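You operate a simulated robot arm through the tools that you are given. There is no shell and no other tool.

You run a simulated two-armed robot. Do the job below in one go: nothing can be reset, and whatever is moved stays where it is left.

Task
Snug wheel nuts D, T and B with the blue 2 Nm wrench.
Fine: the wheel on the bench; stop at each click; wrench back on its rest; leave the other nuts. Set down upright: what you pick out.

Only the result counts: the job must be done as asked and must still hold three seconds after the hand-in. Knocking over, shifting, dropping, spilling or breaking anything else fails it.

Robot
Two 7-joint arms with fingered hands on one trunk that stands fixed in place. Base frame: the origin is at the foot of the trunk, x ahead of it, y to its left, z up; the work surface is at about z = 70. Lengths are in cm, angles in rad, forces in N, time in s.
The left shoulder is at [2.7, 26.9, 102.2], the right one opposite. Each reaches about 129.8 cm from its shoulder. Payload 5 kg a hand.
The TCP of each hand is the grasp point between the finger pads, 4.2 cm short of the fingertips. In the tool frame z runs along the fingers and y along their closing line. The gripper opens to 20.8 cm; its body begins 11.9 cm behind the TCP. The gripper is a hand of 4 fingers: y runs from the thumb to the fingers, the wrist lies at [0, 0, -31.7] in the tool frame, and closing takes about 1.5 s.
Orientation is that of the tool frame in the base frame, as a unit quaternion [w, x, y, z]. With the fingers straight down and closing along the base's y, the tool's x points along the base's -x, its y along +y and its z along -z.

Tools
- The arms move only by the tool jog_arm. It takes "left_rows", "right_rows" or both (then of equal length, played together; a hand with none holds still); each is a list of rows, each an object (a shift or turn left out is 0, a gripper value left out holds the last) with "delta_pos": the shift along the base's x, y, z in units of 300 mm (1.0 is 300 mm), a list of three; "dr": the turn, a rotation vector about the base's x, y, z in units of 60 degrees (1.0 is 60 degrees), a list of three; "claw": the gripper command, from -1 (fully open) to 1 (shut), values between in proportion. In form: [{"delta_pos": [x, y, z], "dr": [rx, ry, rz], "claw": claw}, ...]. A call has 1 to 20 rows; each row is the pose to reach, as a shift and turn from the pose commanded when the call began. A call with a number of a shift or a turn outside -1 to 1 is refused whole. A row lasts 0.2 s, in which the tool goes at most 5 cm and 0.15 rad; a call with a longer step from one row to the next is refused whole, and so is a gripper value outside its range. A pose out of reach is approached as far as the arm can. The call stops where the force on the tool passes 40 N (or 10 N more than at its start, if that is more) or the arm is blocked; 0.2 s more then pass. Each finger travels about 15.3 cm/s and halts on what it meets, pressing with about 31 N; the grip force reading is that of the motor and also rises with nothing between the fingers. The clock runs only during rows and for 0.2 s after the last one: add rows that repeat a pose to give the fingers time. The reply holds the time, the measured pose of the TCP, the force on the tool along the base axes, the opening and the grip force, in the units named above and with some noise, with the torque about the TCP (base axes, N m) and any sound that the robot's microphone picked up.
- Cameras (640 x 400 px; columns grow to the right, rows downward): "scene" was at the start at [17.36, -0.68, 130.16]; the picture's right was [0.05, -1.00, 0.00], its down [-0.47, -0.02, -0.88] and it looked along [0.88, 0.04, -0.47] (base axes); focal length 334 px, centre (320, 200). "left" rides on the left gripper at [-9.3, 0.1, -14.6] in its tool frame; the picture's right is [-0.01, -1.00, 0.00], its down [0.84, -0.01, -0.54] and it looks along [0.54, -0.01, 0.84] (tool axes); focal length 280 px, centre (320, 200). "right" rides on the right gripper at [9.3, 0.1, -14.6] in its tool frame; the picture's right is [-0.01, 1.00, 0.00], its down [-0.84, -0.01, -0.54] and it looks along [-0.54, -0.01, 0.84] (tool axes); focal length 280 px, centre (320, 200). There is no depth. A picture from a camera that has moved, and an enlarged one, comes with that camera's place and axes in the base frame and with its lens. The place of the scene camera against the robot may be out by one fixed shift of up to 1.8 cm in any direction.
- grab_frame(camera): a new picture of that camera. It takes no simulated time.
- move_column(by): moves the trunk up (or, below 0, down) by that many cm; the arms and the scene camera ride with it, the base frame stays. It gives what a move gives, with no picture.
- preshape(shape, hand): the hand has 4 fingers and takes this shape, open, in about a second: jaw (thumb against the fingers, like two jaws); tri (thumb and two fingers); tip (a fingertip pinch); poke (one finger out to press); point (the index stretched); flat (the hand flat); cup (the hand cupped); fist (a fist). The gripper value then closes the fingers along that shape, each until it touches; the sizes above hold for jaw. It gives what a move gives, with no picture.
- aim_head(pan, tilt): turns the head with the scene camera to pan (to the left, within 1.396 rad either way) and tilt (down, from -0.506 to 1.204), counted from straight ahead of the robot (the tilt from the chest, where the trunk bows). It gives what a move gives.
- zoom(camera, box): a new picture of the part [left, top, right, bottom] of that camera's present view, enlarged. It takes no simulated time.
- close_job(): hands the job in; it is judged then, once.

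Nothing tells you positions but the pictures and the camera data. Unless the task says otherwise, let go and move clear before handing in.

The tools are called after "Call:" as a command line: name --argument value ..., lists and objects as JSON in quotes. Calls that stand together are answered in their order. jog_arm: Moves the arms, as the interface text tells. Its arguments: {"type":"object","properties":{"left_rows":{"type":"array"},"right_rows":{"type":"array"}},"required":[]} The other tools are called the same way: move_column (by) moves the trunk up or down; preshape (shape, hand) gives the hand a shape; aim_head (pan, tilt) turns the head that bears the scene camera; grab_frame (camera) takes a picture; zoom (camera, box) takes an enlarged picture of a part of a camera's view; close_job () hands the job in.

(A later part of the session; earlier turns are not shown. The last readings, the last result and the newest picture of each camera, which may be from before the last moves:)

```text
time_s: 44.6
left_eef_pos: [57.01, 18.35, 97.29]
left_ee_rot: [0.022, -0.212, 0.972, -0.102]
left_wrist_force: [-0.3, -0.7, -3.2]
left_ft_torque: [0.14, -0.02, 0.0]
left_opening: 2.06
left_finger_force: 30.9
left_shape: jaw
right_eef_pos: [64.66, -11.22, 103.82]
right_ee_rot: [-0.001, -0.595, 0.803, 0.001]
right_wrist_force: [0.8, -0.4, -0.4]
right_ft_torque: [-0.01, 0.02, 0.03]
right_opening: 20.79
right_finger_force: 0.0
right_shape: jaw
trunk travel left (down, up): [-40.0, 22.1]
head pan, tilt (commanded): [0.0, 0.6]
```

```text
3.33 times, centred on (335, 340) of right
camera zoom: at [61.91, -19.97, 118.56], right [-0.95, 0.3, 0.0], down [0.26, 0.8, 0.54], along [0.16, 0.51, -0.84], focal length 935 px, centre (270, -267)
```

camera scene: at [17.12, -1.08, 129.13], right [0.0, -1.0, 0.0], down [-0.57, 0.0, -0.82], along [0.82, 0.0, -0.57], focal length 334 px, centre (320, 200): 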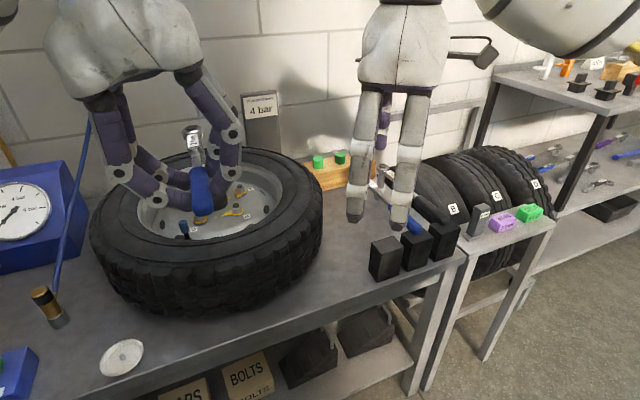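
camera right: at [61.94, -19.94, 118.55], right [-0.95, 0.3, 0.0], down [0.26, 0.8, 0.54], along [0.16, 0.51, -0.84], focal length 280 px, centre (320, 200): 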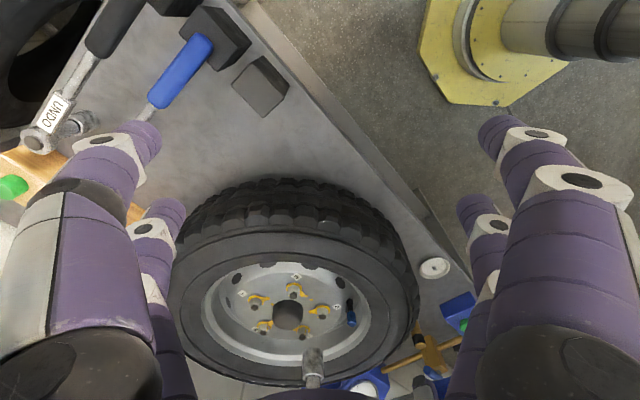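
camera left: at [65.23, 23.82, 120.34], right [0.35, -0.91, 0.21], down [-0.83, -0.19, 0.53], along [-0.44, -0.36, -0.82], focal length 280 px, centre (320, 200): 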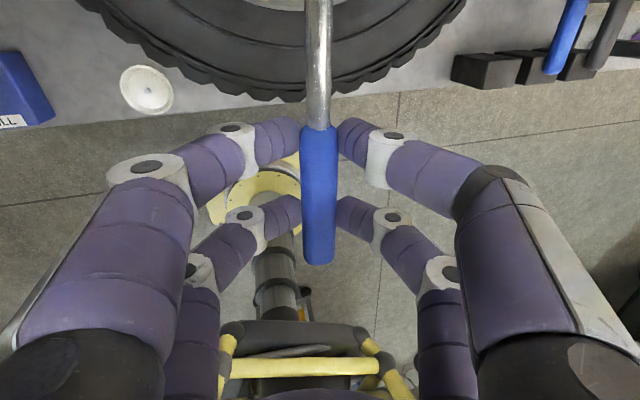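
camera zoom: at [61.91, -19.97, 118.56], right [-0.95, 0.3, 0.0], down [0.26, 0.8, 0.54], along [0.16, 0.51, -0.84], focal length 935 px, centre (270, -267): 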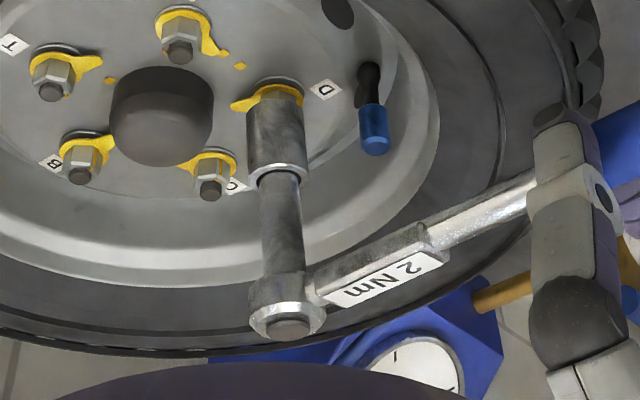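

The socket seems rolled ~3° in my grip, which pushes its mouth sideways. I'll lift off 1.5 cm and swing the handle aside to about −10°, so the head camera can also see socket and nut and I can correct the alignment.

Call:
jog_arm --left_rows '[{"delta_pos": [0, 0, 0.05]}, {"delta_pos": [-0.0203, 0.0637, 0.05], "dr": [0, 0, -0.075]}, {"delta_pos": [-0.0363, 0.122, 0.05], "dr": [0, 0, -0.158]}, {"delta_pos": [-0.047, 0.1813, 0.05], "dr": [0, 0, -0.2417]}, {"delta_pos": [-0.0527, 0.2413, 0.05], "dr": [0, 0, -0.325]}, {"delta_pos": [-0.053, 0.3017, 0.05], "dr": [0, 0, -0.4083]}, {"delta_pos": [-0.048, 0.362, 0.05], "dr": [0, 0, -0.4917]}, {"delta_pos": [-0.038, 0.4213, 0.05], "dr": [0, 0, -0.575]}, {"delta_pos": [-0.038, 0.4213, 0.05], "dr": [0, 0, -0.575]}, {"delta_pos": [-0.038, 0.4213, 0.05], "dr": [0, 0, -0.575]}]'

Call:
zoom --camera "right" --box '[270, 280, 400, 400]'

Call:
zoom --camera "scene" --box '[150, 150, 270, 250]'

```text
time_s: 46.8
left_eef_pos: [55.83, 31.08, 98.78]
left_ee_rot: [-0.008, 0.085, 0.991, -0.104]
left_wrist_force: [-0.4, 0.4, -7.0]
left_ft_torque: [0.18, 0.58, 0.04]
left_opening: 2.05
left_finger_force: 31.1
left_shape: jaw
right_eef_pos: [64.67, -11.07, 103.78]
right_ee_rot: [-0.002, -0.596, 0.803, 0.002]
right_wrist_force: [-0.1, 0.3, 0.2]
right_ft_torque: [0.03, 0.07, -0.01]
right_opening: 20.83
right_finger_force: 0.0
right_shape: jaw
trunk travel left (down, up): [-40.0, 22.1]
head pan, tilt (commanded): [0.0, 0.6]
```

```text
3.33 times, centred on (335, 340) of right
camera zoom: at [61.93, -19.95, 118.55], right [-0.95, 0.3, 0.0], down [0.26, 0.8, 0.54], along [0.16, 0.51, -0.84], focal length 935 px, centre (270, -267)
```

zoom: 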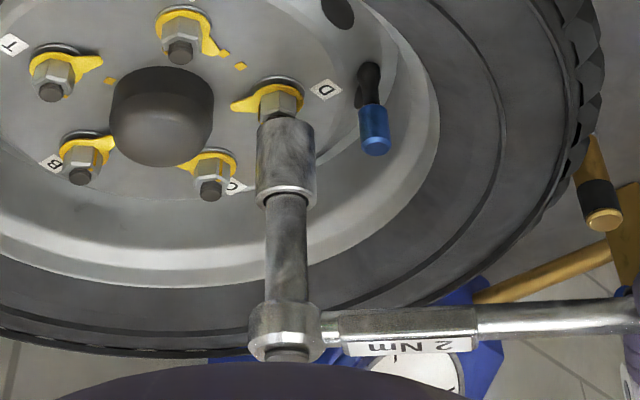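

```text
4.00 times, centred on (210, 200) of scene
camera zoom: at [17.11, -1.08, 129.13], right [0.0, -1.0, 0.0], down [-0.57, 0.0, -0.82], along [0.82, 0.0, -0.57], focal length 1336 px, centre (760, 200)
```

zoom: 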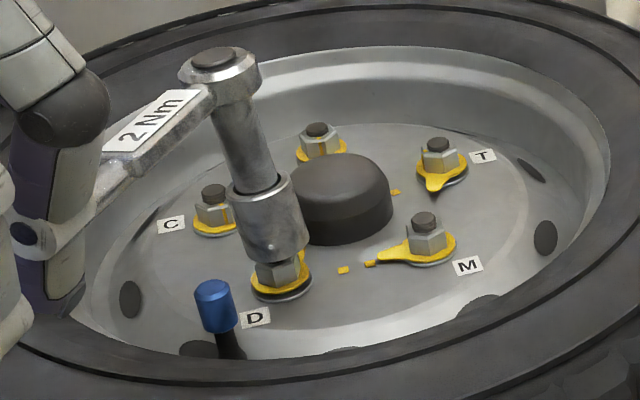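

Now both cameras see it: the wrench leans about 3° toward +y in my grip (no tilt the other way). Zooming in to measure the offset between socket mouth and nut D.

Call:
zoom --camera "scene" --box '[195, 200, 235, 230]'

Call:
zoom --camera "right" --box '[305, 292, 355, 328]'

```text
13.33 times, centred on (215, 215) of scene
camera zoom: at [17.11, -1.08, 129.13], right [0.0, -1.0, 0.0], down [-0.57, 0.0, -0.82], along [0.82, 0.0, -0.57], focal length 4455 px, centre (1720, 0)
```

zoom: 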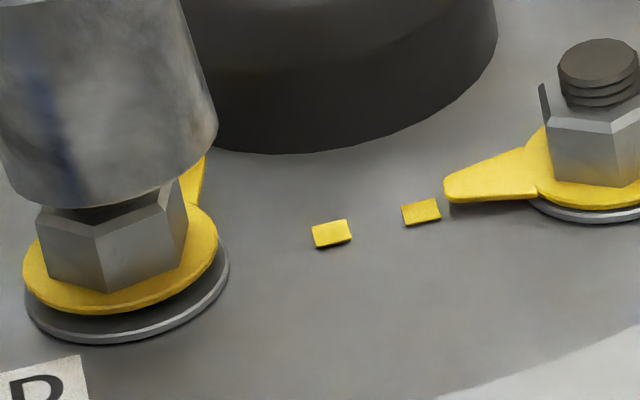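

```text
11.11 times, centred on (330, 310) of right
camera zoom: at [61.93, -19.95, 118.55], right [-0.95, 0.3, 0.0], down [0.26, 0.8, 0.54], along [0.16, 0.51, -0.84], focal length 3115 px, centre (209, -1022)
```

zoom: 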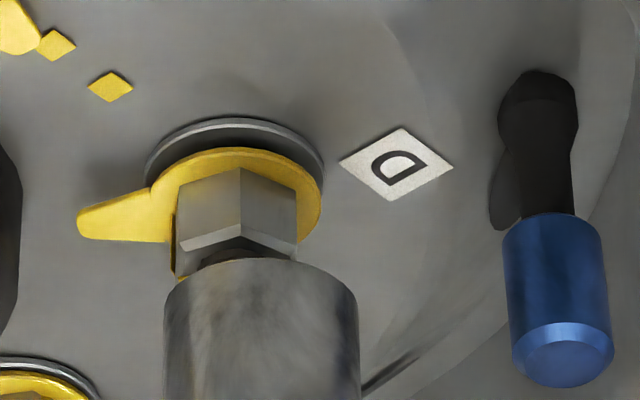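

Both views together put the socket mouth about 0.6 cm short in x and 0.5–0.6 cm short in y of D's axis. I'll correct the 3.2° roll and shift it over, then re-check.

Call:
jog_arm --left_rows '[{"delta_pos": [0.008, -0.0035, 0.001], "dr": [0.0263, -0.0046, 0]}, {"delta_pos": [0.0159, -0.0069, 0.0023], "dr": [0.0526, -0.0093, 0]}, {"delta_pos": [0.0159, -0.0069, 0.0023], "dr": [0.0526, -0.0093, 0]}, {"delta_pos": [0.0159, -0.0069, 0.0023], "dr": [0.0526, -0.0093, 0]}]'

Call:
zoom --camera "scene" --box '[150, 150, 270, 250]'

Call:
zoom --camera "scene" --box '[190, 200, 230, 230]'

Call:
zoom --camera "right" --box '[305, 292, 355, 328]'

```text
time_s: 47.8
left_eef_pos: [56.45, 30.87, 98.82]
left_ee_rot: [-0.006, 0.086, 0.993, -0.077]
left_wrist_force: [0.8, 0.4, -6.1]
left_ft_torque: [0.11, 0.6, 0.02]
left_opening: 2.05
left_finger_force: 31.0
left_shape: jaw
right_eef_pos: [64.87, -11.12, 103.78]
right_ee_rot: [-0.001, -0.596, 0.803, 0.002]
right_wrist_force: [0.3, 0.2, -0.3]
right_ft_torque: [-0.05, -0.03, 0.03]
right_opening: 20.81
right_finger_force: 0.0
right_shape: jaw
trunk travel left (down, up): [-40.0, 22.1]
head pan, tilt (commanded): [0.0, 0.6]
```

```text
4.00 times, centred on (210, 200) of scene
camera zoom: at [17.1, -1.08, 129.13], right [0.0, -1.0, 0.0], down [-0.57, 0.0, -0.82], along [0.82, 0.0, -0.57], focal length 1336 px, centre (760, 200)
```

zoom: 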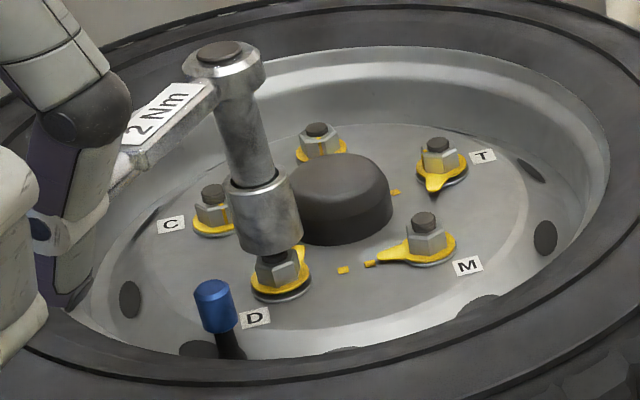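

```text
13.33 times, centred on (210, 215) of scene
camera zoom: at [17.1, -1.08, 129.13], right [0.0, -1.0, 0.0], down [-0.57, 0.0, -0.82], along [0.82, 0.0, -0.57], focal length 4455 px, centre (1787, 0)
```

zoom: 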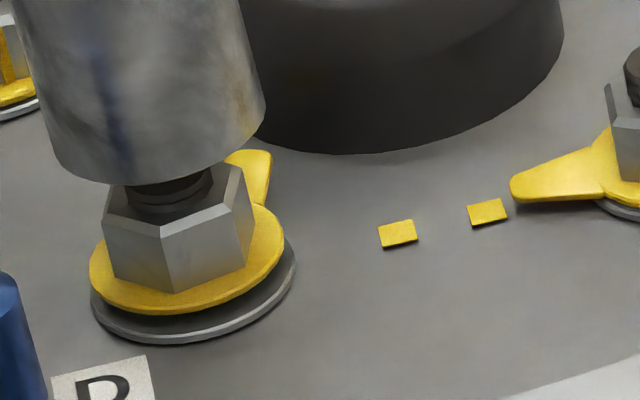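

```text
11.11 times, centred on (330, 310) of right
camera zoom: at [61.92, -19.95, 118.56], right [-0.95, 0.3, 0.0], down [0.26, 0.8, 0.54], along [0.16, 0.51, -0.84], focal length 3115 px, centre (209, -1022)
```

zoom: 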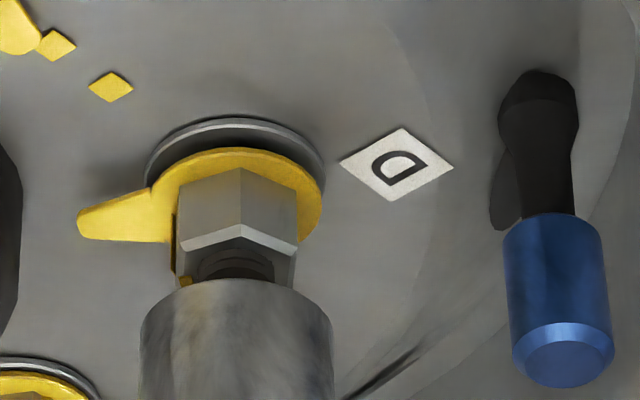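

Aligned in both views now. I'll swing to 8.4°, where D's hex corner lies, about the same axis, then lower again.

Call:
jog_arm --left_rows '[{"delta_pos": [-0.0098, -0.0561, 0], "dr": [0, 0, 0.0808]}, {"delta_pos": [-0.015, -0.1145, 0], "dr": [0, 0, 0.1642]}, {"delta_pos": [-0.015, -0.1731, 0], "dr": [0, 0, 0.2475]}, {"delta_pos": [-0.0121, -0.2129, 0], "dr": [0, 0, 0.3042]}, {"delta_pos": [-0.0121, -0.2129, 0], "dr": [0, 0, 0.3042]}, {"delta_pos": [-0.0121, -0.2129, 0], "dr": [0, 0, 0.3042]}]'

Call:
zoom --camera "right" --box '[305, 292, 355, 328]'

Call:
zoom --camera "scene" --box '[180, 190, 230, 230]'

```text
time_s: 49.2
left_eef_pos: [56.03, 24.32, 98.83]
left_ee_rot: [0.005, -0.072, 0.994, -0.077]
left_wrist_force: [-0.2, -0.8, -5.6]
left_ft_torque: [-0.07, 0.59, -0.03]
left_opening: 2.08
left_finger_force: 31.3
left_shape: jaw
right_eef_pos: [64.7, -11.04, 103.82]
right_ee_rot: [-0.001, -0.596, 0.803, 0.001]
right_wrist_force: [-0.7, 0.1, -0.1]
right_ft_torque: [-0.01, -0.02, 0.03]
right_opening: 20.78
right_finger_force: 0.1
right_shape: jaw
trunk travel left (down, up): [-40.0, 22.1]
head pan, tilt (commanded): [0.0, 0.6]
```

```text
11.11 times, centred on (330, 310) of right
camera zoom: at [61.92, -19.96, 118.56], right [-0.95, 0.3, 0.0], down [0.26, 0.8, 0.54], along [0.16, 0.51, -0.84], focal length 3115 px, centre (209, -1022)
```

zoom: 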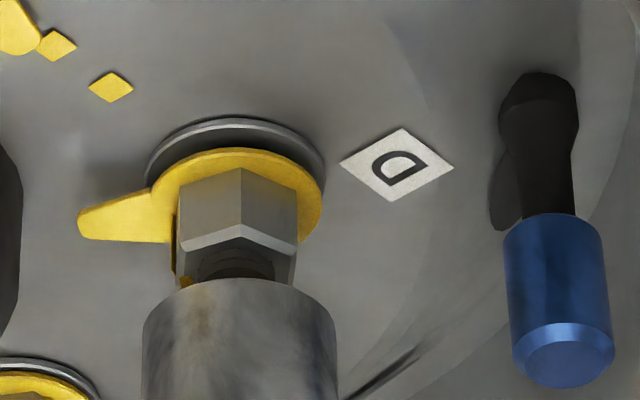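

```text
10.00 times, centred on (205, 210) of scene
camera zoom: at [17.1, -1.08, 129.13], right [0.0, -1.0, 0.0], down [-0.57, 0.0, -0.82], along [0.82, 0.0, -0.57], focal length 3341 px, centre (1470, 100)
```

zoom: 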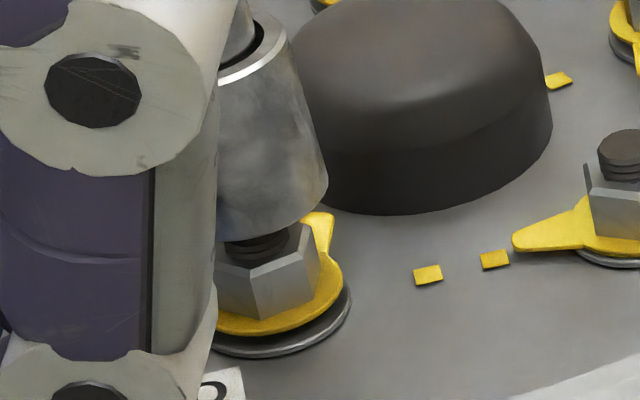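

Call:
jog_arm --left_rows '[{"delta_pos": [0.002, -0.0007, -0.02]}, {"delta_pos": [0.002, -0.0007, -0.035]}, {"delta_pos": [0.002, -0.0007, -0.047]}, {"delta_pos": [0.002, -0.0007, -0.054]}, {"delta_pos": [0.002, -0.0007, -0.054]}]'

Call:
zoom --camera "right" --box '[305, 292, 355, 328]'

```text
time_s: 50.4
left_eef_pos: [56.23, 24.41, 97.25]
left_ee_rot: [0.005, -0.072, 0.994, -0.076]
left_wrist_force: [-1.0, 0.4, -6.1]
left_ft_torque: [-0.04, 0.61, 0.06]
left_opening: 2.04
left_finger_force: 31.4
left_shape: jaw
right_eef_pos: [64.81, -11.15, 103.68]
right_ee_rot: [0.0, -0.596, 0.803, 0.001]
right_wrist_force: [0.4, 0.3, -0.2]
right_ft_torque: [-0.01, 0.01, -0.03]
right_opening: 20.81
right_finger_force: 0.0
right_shape: jaw
trunk travel left (down, up): [-40.0, 22.1]
head pan, tilt (commanded): [0.0, 0.6]
```

```text
11.11 times, centred on (330, 310) of right
camera zoom: at [61.92, -19.95, 118.56], right [-0.95, 0.3, 0.0], down [0.26, 0.8, 0.54], along [0.16, 0.51, -0.84], focal length 3115 px, centre (209, -1022)
```

zoom: 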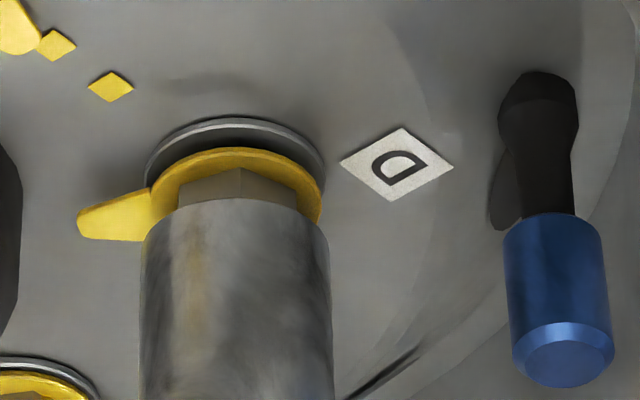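

Call:
jog_arm --left_rows '[{"delta_pos": [0, 0, -0.008]}, {"delta_pos": [0, 0, -0.016]}, {"delta_pos": [0, 0, -0.016]}]'

Call:
zoom --camera "right" --box '[305, 292, 355, 328]'

```text
time_s: 51.2
left_eef_pos: [56.12, 24.45, 96.84]
left_ee_rot: [0.006, -0.072, 0.994, -0.078]
left_wrist_force: [-0.1, 0.0, -6.5]
left_ft_torque: [-0.07, 0.59, 0.02]
left_opening: 2.05
left_finger_force: 30.9
left_shape: jaw
right_eef_pos: [64.61, -11.08, 103.78]
right_ee_rot: [-0.001, -0.595, 0.804, 0.002]
right_wrist_force: [-0.1, -0.3, 0.3]
right_ft_torque: [0.01, 0.0, 0.0]
right_opening: 20.8
right_finger_force: 0.0
right_shape: jaw
trunk travel left (down, up): [-40.0, 22.1]
head pan, tilt (commanded): [0.0, 0.6]
```

```text
11.11 times, centred on (330, 310) of right
camera zoom: at [61.92, -19.95, 118.56], right [-0.95, 0.3, 0.0], down [0.26, 0.8, 0.54], along [0.16, 0.51, -0.84], focal length 3115 px, centre (209, -1022)
```

zoom: 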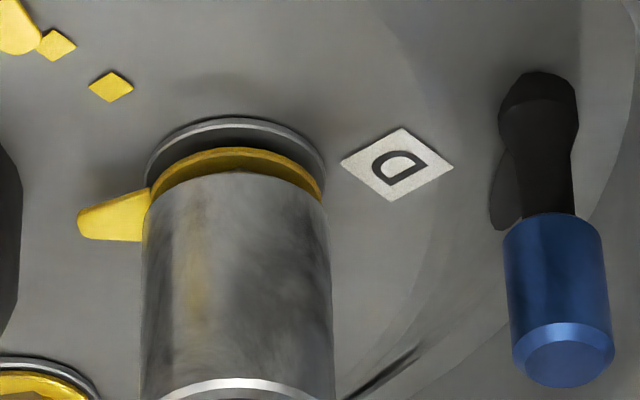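

The socket is sliding down over nut D with no resistance. Seating it a bit further.

Call:
jog_arm --left_rows '[{"delta_pos": [0, 0, -0.008]}, {"delta_pos": [0, 0, -0.014]}, {"delta_pos": [0, 0, -0.014]}]'

Call:
zoom --camera "right" --box '[305, 292, 355, 328]'

Call:
zoom --camera "right" --box '[270, 280, 400, 400]'

```text
time_s: 52.0
left_eef_pos: [56.2, 24.42, 96.25]
left_ee_rot: [0.005, -0.072, 0.994, -0.076]
left_wrist_force: [-0.6, 0.8, -5.2]
left_ft_torque: [-0.06, 0.65, 0.07]
left_opening: 2.05
left_finger_force: 30.6
left_shape: jaw
right_eef_pos: [64.67, -10.99, 103.74]
right_ee_rot: [-0.001, -0.596, 0.803, 0.002]
right_wrist_force: [0.2, -0.7, -0.2]
right_ft_torque: [-0.02, -0.02, 0.01]
right_opening: 20.81
right_finger_force: 0.1
right_shape: jaw
trunk travel left (down, up): [-40.0, 22.1]
head pan, tilt (commanded): [0.0, 0.6]
```

```text
11.11 times, centred on (330, 310) of right
camera zoom: at [61.92, -19.95, 118.56], right [-0.95, 0.3, 0.0], down [0.26, 0.8, 0.54], along [0.16, 0.51, -0.84], focal length 3115 px, centre (209, -1022)
```

zoom: 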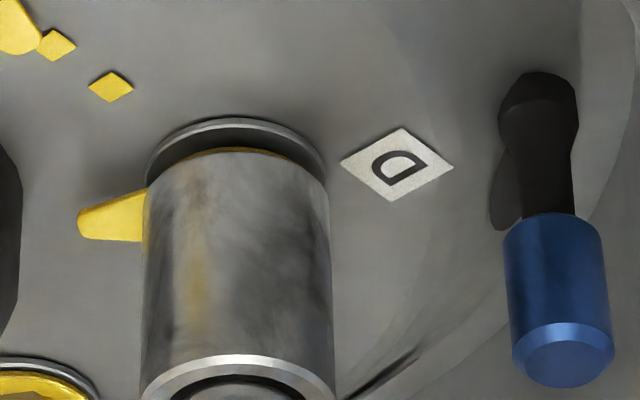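

```text
3.33 times, centred on (335, 340) of right
camera zoom: at [61.92, -19.95, 118.56], right [-0.95, 0.3, 0.0], down [0.26, 0.8, 0.54], along [0.16, 0.51, -0.84], focal length 935 px, centre (270, -267)
```

zoom: 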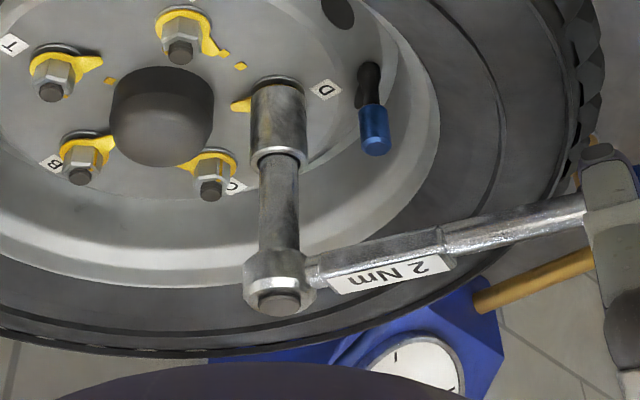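

Socket is fully over nut D, free of side load. Now I'll turn clockwise about D's axis in small batches, watching torque and sound.

Call:
jog_arm --left_rows '[{"delta_pos": [-0.0031, 0.0467, -0.001], "dr": [0, 0, -0.0667]}, {"delta_pos": [-0.003, 0.0936, -0.002], "dr": [0, 0, -0.1333]}, {"delta_pos": [0.0004, 0.1403, -0.003], "dr": [0, 0, -0.2]}]'

Call:
zoom --camera "right" --box '[305, 292, 355, 328]'

```text
time_s: 52.8
left_eef_pos: [56.24, 28.62, 96.23]
left_ee_rot: [-0.003, 0.033, 0.997, -0.076]
left_wrist_force: [-0.4, 0.6, -5.9]
left_ft_torque: [0.12, 0.63, 0.06]
left_opening: 2.08
left_finger_force: 30.9
left_shape: jaw
right_eef_pos: [64.72, -11.05, 103.78]
right_ee_rot: [-0.001, -0.595, 0.804, 0.001]
right_wrist_force: [-0.4, -0.4, -0.3]
right_ft_torque: [0.0, 0.01, 0.01]
right_opening: 20.79
right_finger_force: 0.0
right_shape: jaw
trunk travel left (down, up): [-40.0, 22.1]
head pan, tilt (commanded): [0.0, 0.6]
```

```text
11.11 times, centred on (330, 310) of right
camera zoom: at [61.93, -19.94, 118.56], right [-0.95, 0.3, 0.0], down [0.26, 0.8, 0.54], along [0.16, 0.51, -0.84], focal length 3115 px, centre (209, -1022)
```

zoom: 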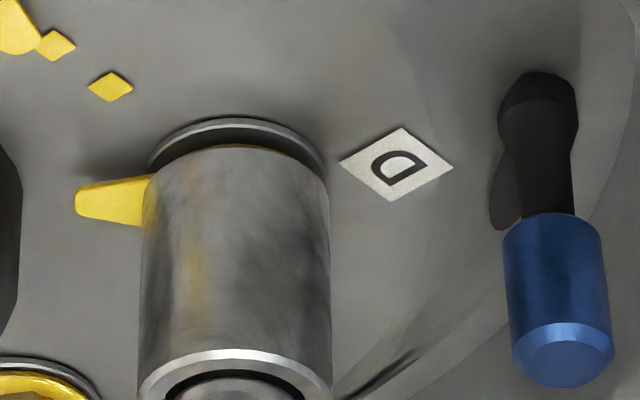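

The pointer is turning with the wrench and there's no torque yet. Continuing.

Call:
jog_arm --left_rows '[{"delta_pos": [0.0067, 0.0464, -0.001], "dr": [0, 0, -0.0667]}, {"delta_pos": [0.0165, 0.0922, -0.002], "dr": [0, 0, -0.1333]}, {"delta_pos": [0.0295, 0.1372, -0.003], "dr": [0, 0, -0.2]}]'

Call:
zoom --camera "right" --box '[305, 292, 355, 328]'

```text
time_s: 53.6
left_eef_pos: [57.03, 32.76, 96.06]
left_ee_rot: [-0.011, 0.136, 0.988, -0.076]
left_wrist_force: [-0.9, 0.0, -6.3]
left_ft_torque: [0.22, 0.58, 0.13]
left_opening: 2.03
left_finger_force: 31.1
left_shape: jaw
right_eef_pos: [64.73, -11.09, 103.72]
right_ee_rot: [-0.002, -0.596, 0.803, 0.001]
right_wrist_force: [0.1, 0.0, -0.3]
right_ft_torque: [-0.02, -0.01, -0.04]
right_opening: 20.79
right_finger_force: 0.1
right_shape: jaw
trunk travel left (down, up): [-40.0, 22.1]
head pan, tilt (commanded): [0.0, 0.6]
```

```text
11.11 times, centred on (330, 310) of right
camera zoom: at [61.92, -19.94, 118.56], right [-0.95, 0.3, 0.0], down [0.26, 0.8, 0.54], along [0.16, 0.51, -0.84], focal length 3115 px, centre (209, -1022)
```

zoom: 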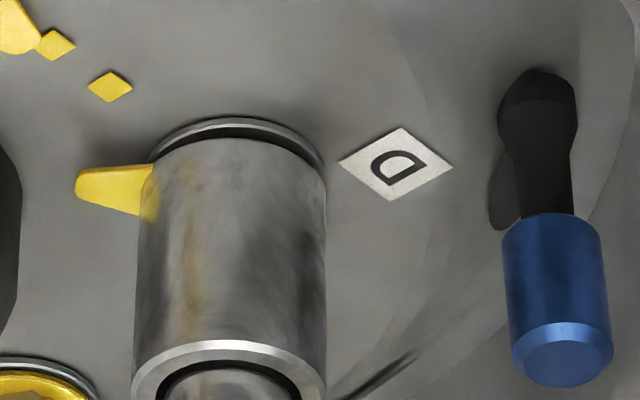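

Call:
jog_arm --left_rows '[{"delta_pos": [0.0162, 0.044, -0.001], "dr": [0, 0, -0.0667]}, {"delta_pos": [0.0354, 0.0868, -0.003], "dr": [0, 0, -0.1333]}, {"delta_pos": [0.0575, 0.1282, -0.004], "dr": [0, 0, -0.2]}]'

Call:
zoom --camera "right" --box '[305, 292, 355, 328]'

Call:
grab_frame --camera "scene"

```text
time_s: 54.4
left_eef_pos: [58.75, 36.64, 95.93]
left_ee_rot: [-0.018, 0.238, 0.968, -0.074]
left_wrist_force: [-2.1, 2.2, -5.4]
left_ft_torque: [0.37, 0.71, 0.47]
left_opening: 2.0
left_finger_force: 31.2
left_shape: jaw
right_eef_pos: [64.64, -11.09, 103.72]
right_ee_rot: [-0.001, -0.595, 0.804, 0.001]
right_wrist_force: [-1.1, 0.0, 0.9]
right_ft_torque: [0.02, -0.01, -0.03]
right_opening: 20.78
right_finger_force: 0.1
right_shape: jaw
trunk travel left (down, up): [-40.0, 22.1]
head pan, tilt (commanded): [0.0, 0.6]
```

```text
11.11 times, centred on (330, 310) of right
camera zoom: at [61.91, -19.95, 118.56], right [-0.95, 0.3, 0.0], down [0.26, 0.8, 0.54], along [0.16, 0.51, -0.84], focal length 3115 px, centre (209, -1022)
```

zoom: 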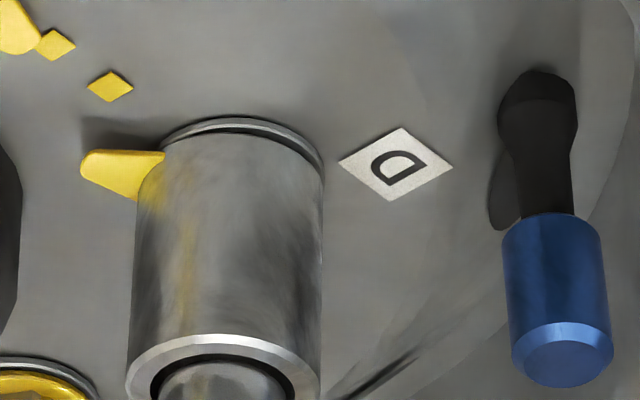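

```text
taken
camera scene: at [17.09, -1.08, 129.13], right [0.0, -1.0, 0.0], down [-0.57, 0.0, -0.82], along [0.82, 0.0, -0.57], focal length 334 px, centre (320, 200)
```

scene: 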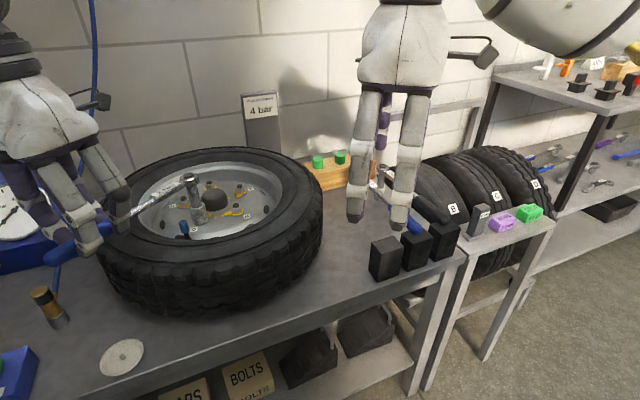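

Torque is starting to build (pointer about 28° short of its mark). Continuing in finer steps and easing the slight pull along the handle.

Call:
jog_arm --left_rows '[{"delta_pos": [0.0116, 0.0235, -0.001], "dr": [0, 0, -0.0392]}, {"delta_pos": [0.028, 0.048, -0.001], "dr": [0, 0, -0.0808]}, {"delta_pos": [0.0454, 0.0718, -0.002], "dr": [0, 0, -0.1225]}]'

Call:
zoom --camera "right" --box '[305, 292, 355, 328]'

```text
time_s: 55.2
left_eef_pos: [60.17, 38.76, 95.98]
left_ee_rot: [-0.023, 0.3, 0.951, -0.073]
left_wrist_force: [-1.9, 0.1, -5.7]
left_ft_torque: [0.31, 0.74, 0.62]
left_opening: 1.99
left_finger_force: 30.9
left_shape: jaw
right_eef_pos: [64.72, -11.06, 103.77]
right_ee_rot: [-0.002, -0.595, 0.804, 0.002]
right_wrist_force: [-0.6, -0.4, -0.2]
right_ft_torque: [0.01, 0.0, -0.04]
right_opening: 20.79
right_finger_force: 0.0
right_shape: jaw
trunk travel left (down, up): [-40.0, 22.1]
head pan, tilt (commanded): [0.0, 0.6]
```

```text
11.11 times, centred on (330, 310) of right
camera zoom: at [61.91, -19.95, 118.56], right [-0.95, 0.3, 0.0], down [0.26, 0.8, 0.54], along [0.16, 0.51, -0.84], focal length 3115 px, centre (209, -1022)
```

zoom: 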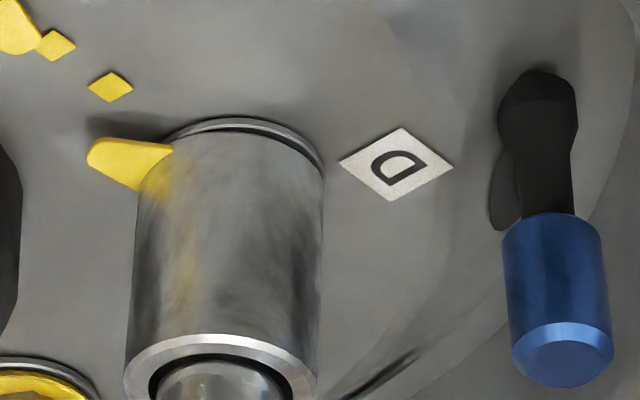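

Call:
jog_arm --left_rows '[{"delta_pos": [0.0185, 0.023, -0.001], "dr": [0, 0, -0.0417]}, {"delta_pos": [0.038, 0.0452, -0.001], "dr": [0, 0, -0.0833]}, {"delta_pos": [0.0583, 0.0664, -0.001], "dr": [0, 0, -0.125]}]'

Call:
zoom --camera "right" --box '[305, 292, 355, 328]'

Call:
zoom --camera "scene" --box '[0, 120, 260, 320]'

```text
time_s: 56.0
left_eef_pos: [61.9, 40.71, 95.97]
left_ee_rot: [-0.029, 0.362, 0.929, -0.071]
left_wrist_force: [-4.2, 2.2, -5.2]
left_ft_torque: [0.34, 0.81, 0.73]
left_opening: 1.97
left_finger_force: 31.1
left_shape: jaw
right_eef_pos: [64.69, -11.02, 103.8]
right_ee_rot: [-0.001, -0.596, 0.803, 0.001]
right_wrist_force: [0.4, -0.1, 1.0]
right_ft_torque: [0.0, 0.0, 0.0]
right_opening: 20.81
right_finger_force: 0.0
right_shape: jaw
trunk travel left (down, up): [-40.0, 22.1]
head pan, tilt (commanded): [0.0, 0.6]
```

```text
11.11 times, centred on (330, 310) of right
camera zoom: at [61.9, -19.93, 118.58], right [-0.95, 0.3, 0.0], down [0.26, 0.8, 0.54], along [0.16, 0.51, -0.84], focal length 3115 px, centre (209, -1022)
```

zoom: 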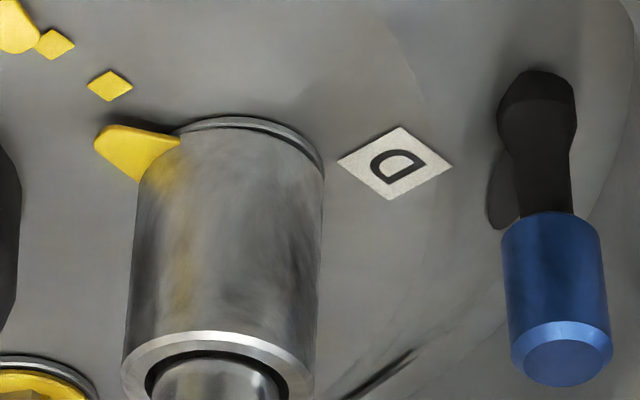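

```text
2.00 times, centred on (130, 220) of scene
camera zoom: at [17.07, -1.07, 129.13], right [0.0, -1.0, 0.0], down [-0.56, 0.0, -0.83], along [0.83, 0.0, -0.56], focal length 668 px, centre (700, 160)
```

zoom: 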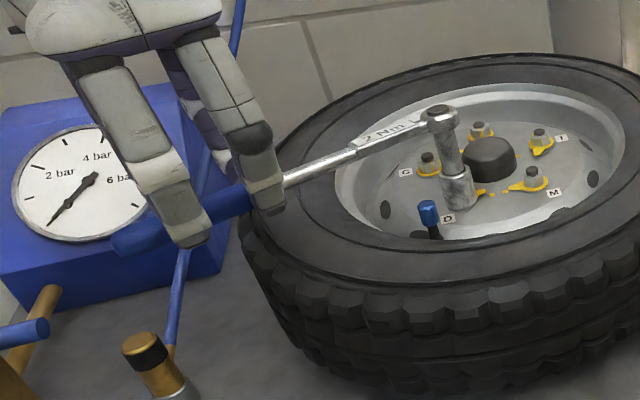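

Call:
jog_arm --left_rows '[{"delta_pos": [0.0134, 0.0199, 0], "dr": [0, 0, -0.0333]}, {"delta_pos": [0.0311, 0.0358, 0], "dr": [0, 0, -0.0667]}, {"delta_pos": [0.0493, 0.0511, 0], "dr": [0, 0, -0.1]}]'

Call:
zoom --camera "right" --box '[305, 292, 355, 328]'

```text
time_s: 56.8
left_eef_pos: [63.36, 42.19, 95.92]
left_ee_rot: [-0.031, 0.41, 0.909, -0.07]
left_wrist_force: [-1.9, -1.3, -5.8]
left_ft_torque: [0.24, 0.7, 0.94]
left_opening: 1.99
left_finger_force: 30.9
left_shape: jaw
right_eef_pos: [64.62, -11.2, 103.83]
right_ee_rot: [-0.001, -0.595, 0.804, 0.001]
right_wrist_force: [-0.1, -0.3, -0.3]
right_ft_torque: [0.01, -0.01, -0.02]
right_opening: 20.8
right_finger_force: 0.0
right_shape: jaw
trunk travel left (down, up): [-40.0, 22.1]
head pan, tilt (commanded): [0.0, 0.6]
```

```text
11.11 times, centred on (330, 310) of right
camera zoom: at [61.91, -19.96, 118.56], right [-0.95, 0.3, 0.0], down [0.26, 0.8, 0.54], along [0.16, 0.51, -0.84], focal length 3115 px, centre (209, -1022)
```

zoom: 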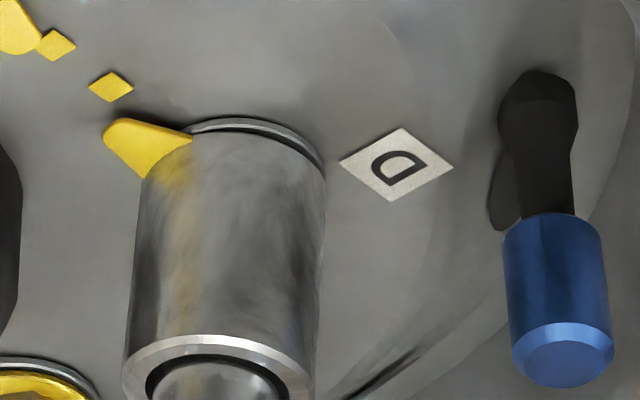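

Total torque is around 1.4 Nm. Going on in 2° rows, two at a time.

Call:
jog_arm --left_rows '[{"delta_pos": [0.0187, 0.0146, 0], "dr": [0, 0, -0.0333]}, {"delta_pos": [0.0379, 0.0286, 0], "dr": [0, 0, -0.0667]}]'

Call:
zoom --camera "right" --box '[305, 292, 355, 328]'

```text
time_s: 57.4
left_eef_pos: [64.45, 43.27, 95.93]
left_ee_rot: [-0.034, 0.441, 0.894, -0.069]
left_wrist_force: [-3.5, -1.0, -5.3]
left_ft_torque: [0.19, 0.67, 0.87]
left_opening: 1.98
left_finger_force: 31.0
left_shape: jaw
right_eef_pos: [64.71, -10.98, 103.81]
right_ee_rot: [-0.001, -0.596, 0.803, 0.001]
right_wrist_force: [0.6, -0.6, 0.6]
right_ft_torque: [0.01, 0.02, -0.01]
right_opening: 20.8
right_finger_force: 0.2
right_shape: jaw
trunk travel left (down, up): [-40.0, 22.1]
head pan, tilt (commanded): [0.0, 0.6]
```

```text
11.11 times, centred on (330, 310) of right
camera zoom: at [61.91, -19.95, 118.56], right [-0.95, 0.3, 0.0], down [0.26, 0.8, 0.54], along [0.16, 0.51, -0.84], focal length 3115 px, centre (209, -1022)
```

zoom: 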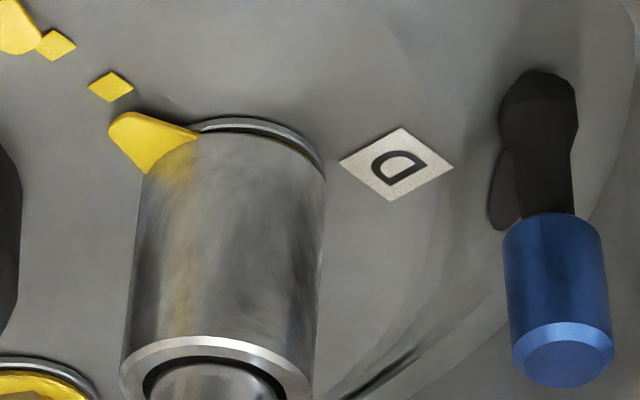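

Call:
jog_arm --left_rows '[{"delta_pos": [0.0148, 0.01, 0], "dr": [0, 0, -0.025]}, {"delta_pos": [0.0297, 0.0196, 0], "dr": [0, 0, -0.05]}]'

Call:
zoom --camera "right" --box '[305, 292, 355, 328]'

Call:
zoom --camera "scene" --box '[0, 120, 260, 320]'

```text
time_s: 58.0
left_eef_pos: [65.31, 43.76, 95.91]
left_ee_rot: [-0.035, 0.464, 0.882, -0.068]
left_wrist_force: [-4.6, 0.2, -5.0]
left_ft_torque: [0.28, 0.84, 0.94]
left_opening: 1.97
left_finger_force: 30.7
left_shape: jaw
right_eef_pos: [64.72, -11.14, 103.83]
right_ee_rot: [-0.001, -0.595, 0.804, 0.001]
right_wrist_force: [-0.8, 0.5, -0.6]
right_ft_torque: [-0.02, 0.03, 0.0]
right_opening: 20.8
right_finger_force: 0.1
right_shape: jaw
trunk travel left (down, up): [-40.0, 22.1]
head pan, tilt (commanded): [0.0, 0.6]
```

```text
11.11 times, centred on (330, 310) of right
camera zoom: at [61.9, -19.93, 118.57], right [-0.95, 0.3, 0.0], down [0.26, 0.8, 0.54], along [0.16, 0.51, -0.84], focal length 3115 px, centre (209, -1022)
```

zoom: 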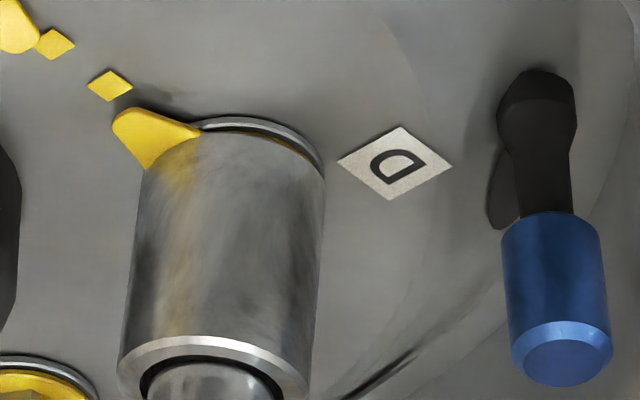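

```text
2.00 times, centred on (130, 220) of scene
camera zoom: at [17.08, -1.07, 129.13], right [0.0, -1.0, 0.0], down [-0.56, 0.0, -0.83], along [0.83, 0.0, -0.56], focal length 668 px, centre (700, 160)
```

zoom: 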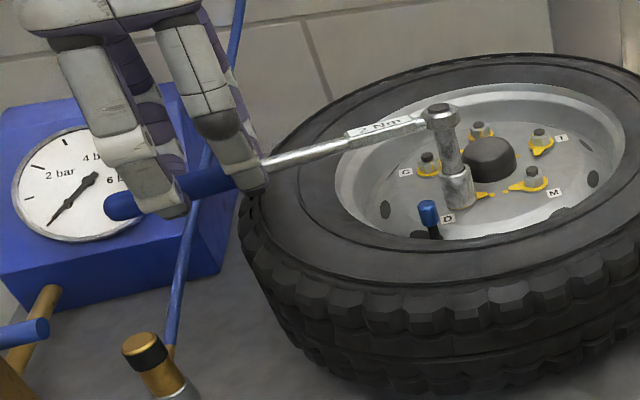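

Call:
jog_arm --left_rows '[{"delta_pos": [0.0153, 0.0093, 0], "dr": [0, 0, -0.025]}, {"delta_pos": [0.0307, 0.0181, 0], "dr": [0, 0, -0.05]}]'

Call:
zoom --camera "right" --box '[305, 292, 355, 328]'

```text
time_s: 58.6
left_eef_pos: [66.16, 44.35, 96.05]
left_ee_rot: [-0.037, 0.487, 0.87, -0.067]
left_wrist_force: [-5.8, 3.0, -2.7]
left_ft_torque: [0.31, 0.72, 1.03]
left_opening: 1.99
left_finger_force: 30.5
left_shape: jaw
right_eef_pos: [64.63, -11.12, 103.84]
right_ee_rot: [-0.001, -0.595, 0.803, 0.002]
right_wrist_force: [0.3, -0.2, 0.2]
right_ft_torque: [-0.03, -0.02, -0.04]
right_opening: 20.78
right_finger_force: 0.0
right_shape: jaw
trunk travel left (down, up): [-40.0, 22.1]
head pan, tilt (commanded): [0.0, 0.6]
```

```text
11.11 times, centred on (330, 310) of right
camera zoom: at [61.89, -19.93, 118.58], right [-0.95, 0.3, 0.0], down [0.26, 0.8, 0.54], along [0.16, 0.51, -0.84], focal length 3115 px, centre (209, -1022)
```

zoom: 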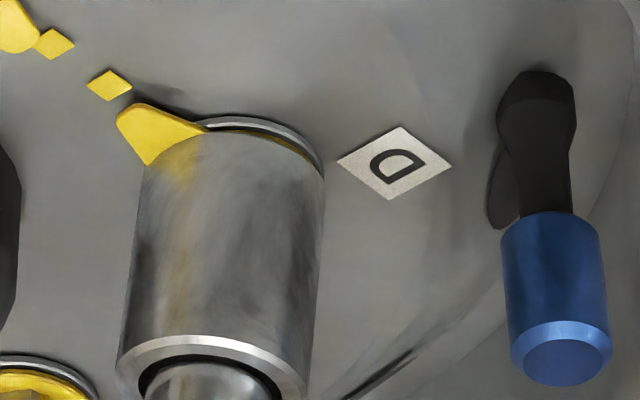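

Call:
grab_frame --camera "left"

Call:
grab_frame --camera "right"

Call:
zoom --camera "scene" --box '[0, 120, 160, 260]'

```text
taken
camera left: at [73.02, 37.54, 110.27], right [-0.83, -0.53, 0.15], down [-0.38, 0.76, 0.53], along [-0.4, 0.39, -0.83], focal length 280 px, centre (320, 200)
```

left: 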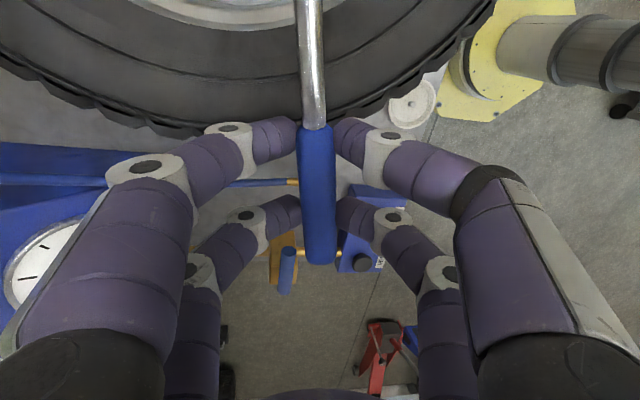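

```text
taken
camera right: at [61.89, -19.93, 118.58], right [-0.95, 0.3, 0.0], down [0.26, 0.8, 0.54], along [0.16, 0.51, -0.84], focal length 280 px, centre (320, 200)
```

right: 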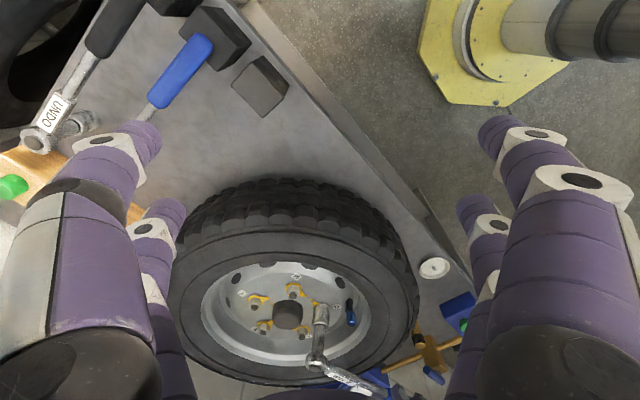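

```text
2.86 times, centred on (80, 190) of scene
camera zoom: at [17.07, -1.06, 129.13], right [0.0, -1.0, 0.0], down [-0.56, 0.0, -0.83], along [0.83, 0.0, -0.56], focal length 955 px, centre (1006, 229)
```

zoom: 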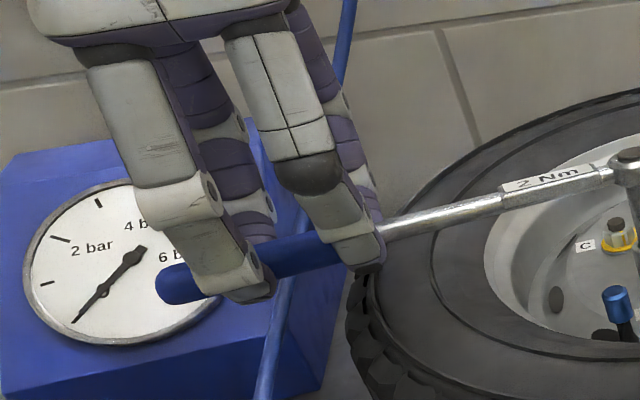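

No contact with the hose or gauge box, just grip twist. Continuing with two small rows.

Call:
jog_arm --left_rows '[{"delta_pos": [0.0124, 0.0142, 0], "dr": [0, 0, -0.025]}, {"delta_pos": [0.0284, 0.0223, 0], "dr": [0, 0, -0.05]}]'

Call:
zoom --camera "right" --box '[305, 292, 355, 328]'

```text
time_s: 59.2
left_eef_pos: [67.21, 44.93, 95.93]
left_ee_rot: [-0.038, 0.511, 0.856, -0.065]
left_wrist_force: [0.2, -1.6, -5.9]
left_ft_torque: [0.4, 0.19, 0.25]
left_opening: 1.97
left_finger_force: 30.4
left_shape: jaw
right_eef_pos: [64.75, -11.09, 103.78]
right_ee_rot: [-0.002, -0.595, 0.803, 0.001]
right_wrist_force: [-0.8, 0.8, 0.2]
right_ft_torque: [-0.01, 0.03, 0.01]
right_opening: 20.78
right_finger_force: 0.0
right_shape: jaw
trunk travel left (down, up): [-40.0, 22.1]
head pan, tilt (commanded): [0.0, 0.6]
```

```text
11.11 times, centred on (330, 310) of right
camera zoom: at [61.93, -19.97, 118.55], right [-0.95, 0.31, 0.0], down [0.26, 0.8, 0.54], along [0.16, 0.51, -0.84], focal length 3115 px, centre (209, -1022)
```

zoom: 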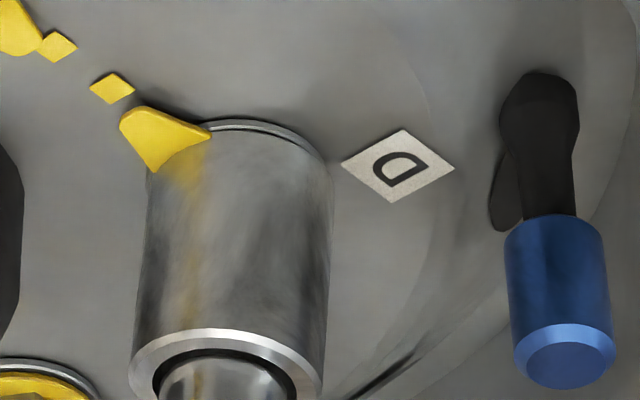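

Call:
grab_frame --camera "left"

Call:
zoom --camera "scene" --box '[40, 140, 270, 280]'

Call:
zoom --camera "right" --box '[270, 280, 400, 400]'

```text
taken
camera left: at [73.58, 37.77, 110.28], right [-0.86, -0.48, 0.15], down [-0.34, 0.77, 0.53], along [-0.38, 0.41, -0.83], focal length 280 px, centre (320, 200)
```

left: 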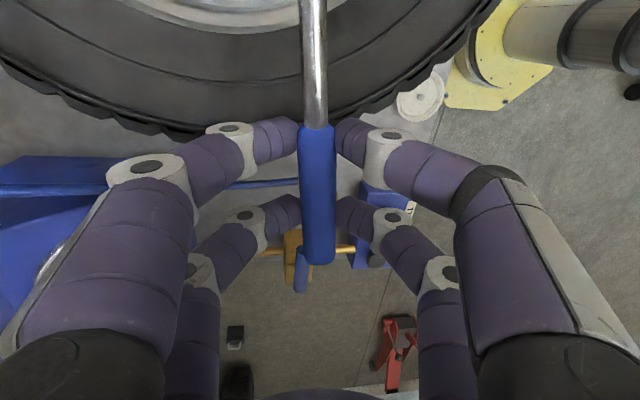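

```text
2.78 times, centred on (155, 210) of scene
camera zoom: at [17.12, -1.08, 129.12], right [0.0, -1.0, 0.0], down [-0.57, 0.0, -0.82], along [0.82, 0.0, -0.57], focal length 930 px, centre (779, 172)
```

zoom: 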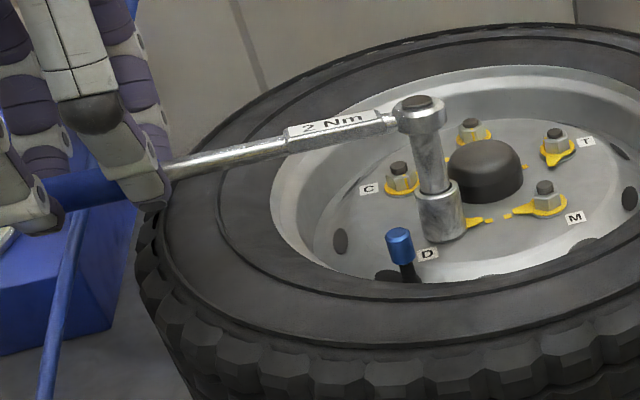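

```text
3.33 times, centred on (335, 340) of right
camera zoom: at [61.93, -19.97, 118.55], right [-0.95, 0.31, 0.0], down [0.26, 0.8, 0.54], along [0.16, 0.51, -0.84], focal length 935 px, centre (270, -267)
```

zoom: 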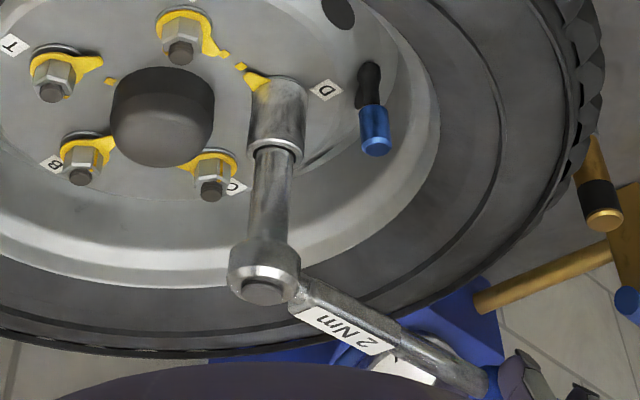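

D's pointer is now almost exactly at its mark, but the wrench has tipped ~5° toward the nut side because my hand crowds it. I'll back the hand off along the handle to stand the socket upright before finishing.

Call:
jog_arm --left_rows '[{"delta_pos": [-0.0064, 0.0117, 0]}, {"delta_pos": [-0.0127, 0.0233, 0]}, {"delta_pos": [-0.0127, 0.0233, 0]}]'

Call:
zoom --camera "right" --box '[270, 280, 400, 400]'

Call:
zoom --camera "scene" --box '[40, 140, 270, 280]'

```text
time_s: 60.0
left_eef_pos: [66.98, 45.12, 95.75]
left_ee_rot: [-0.037, 0.512, 0.855, -0.067]
left_wrist_force: [13.6, -22.2, -15.6]
left_ft_torque: [-0.58, -0.56, 0.41]
left_opening: 1.95
left_finger_force: 30.9
left_shape: jaw
right_eef_pos: [64.78, -11.09, 103.64]
right_ee_rot: [-0.002, -0.596, 0.803, 0.002]
right_wrist_force: [-0.2, 0.8, -0.6]
right_ft_torque: [-0.08, -0.03, 0.0]
right_opening: 20.8
right_finger_force: 0.0
right_shape: jaw
trunk travel left (down, up): [-40.0, 22.1]
head pan, tilt (commanded): [0.0, 0.6]
stopped in row 3 (left hand): the force on the tool passed its limit at 42 N (the readings are from after the stop); the commanded pose is now the measured one
```

```text
3.33 times, centred on (335, 340) of right
camera zoom: at [61.99, -19.97, 118.52], right [-0.95, 0.3, 0.0], down [0.26, 0.8, 0.54], along [0.16, 0.51, -0.84], focal length 935 px, centre (270, -267)
```

zoom: 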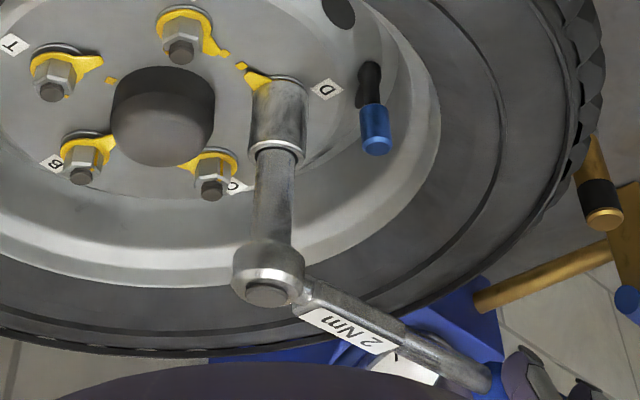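

```text
2.78 times, centred on (155, 210) of scene
camera zoom: at [17.2, -1.12, 129.12], right [0.0, -1.0, 0.0], down [-0.57, 0.0, -0.82], along [0.82, 0.0, -0.57], focal length 930 px, centre (779, 172)
```

zoom: 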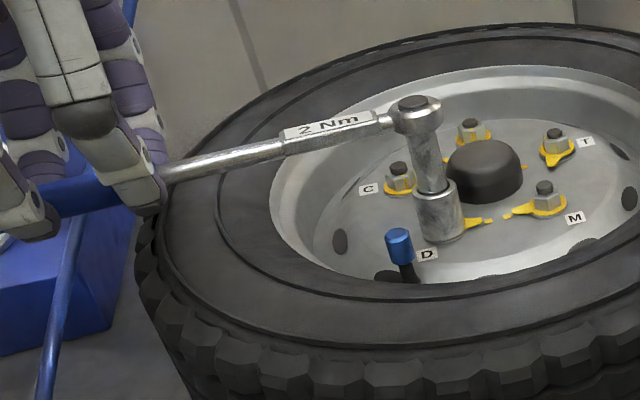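

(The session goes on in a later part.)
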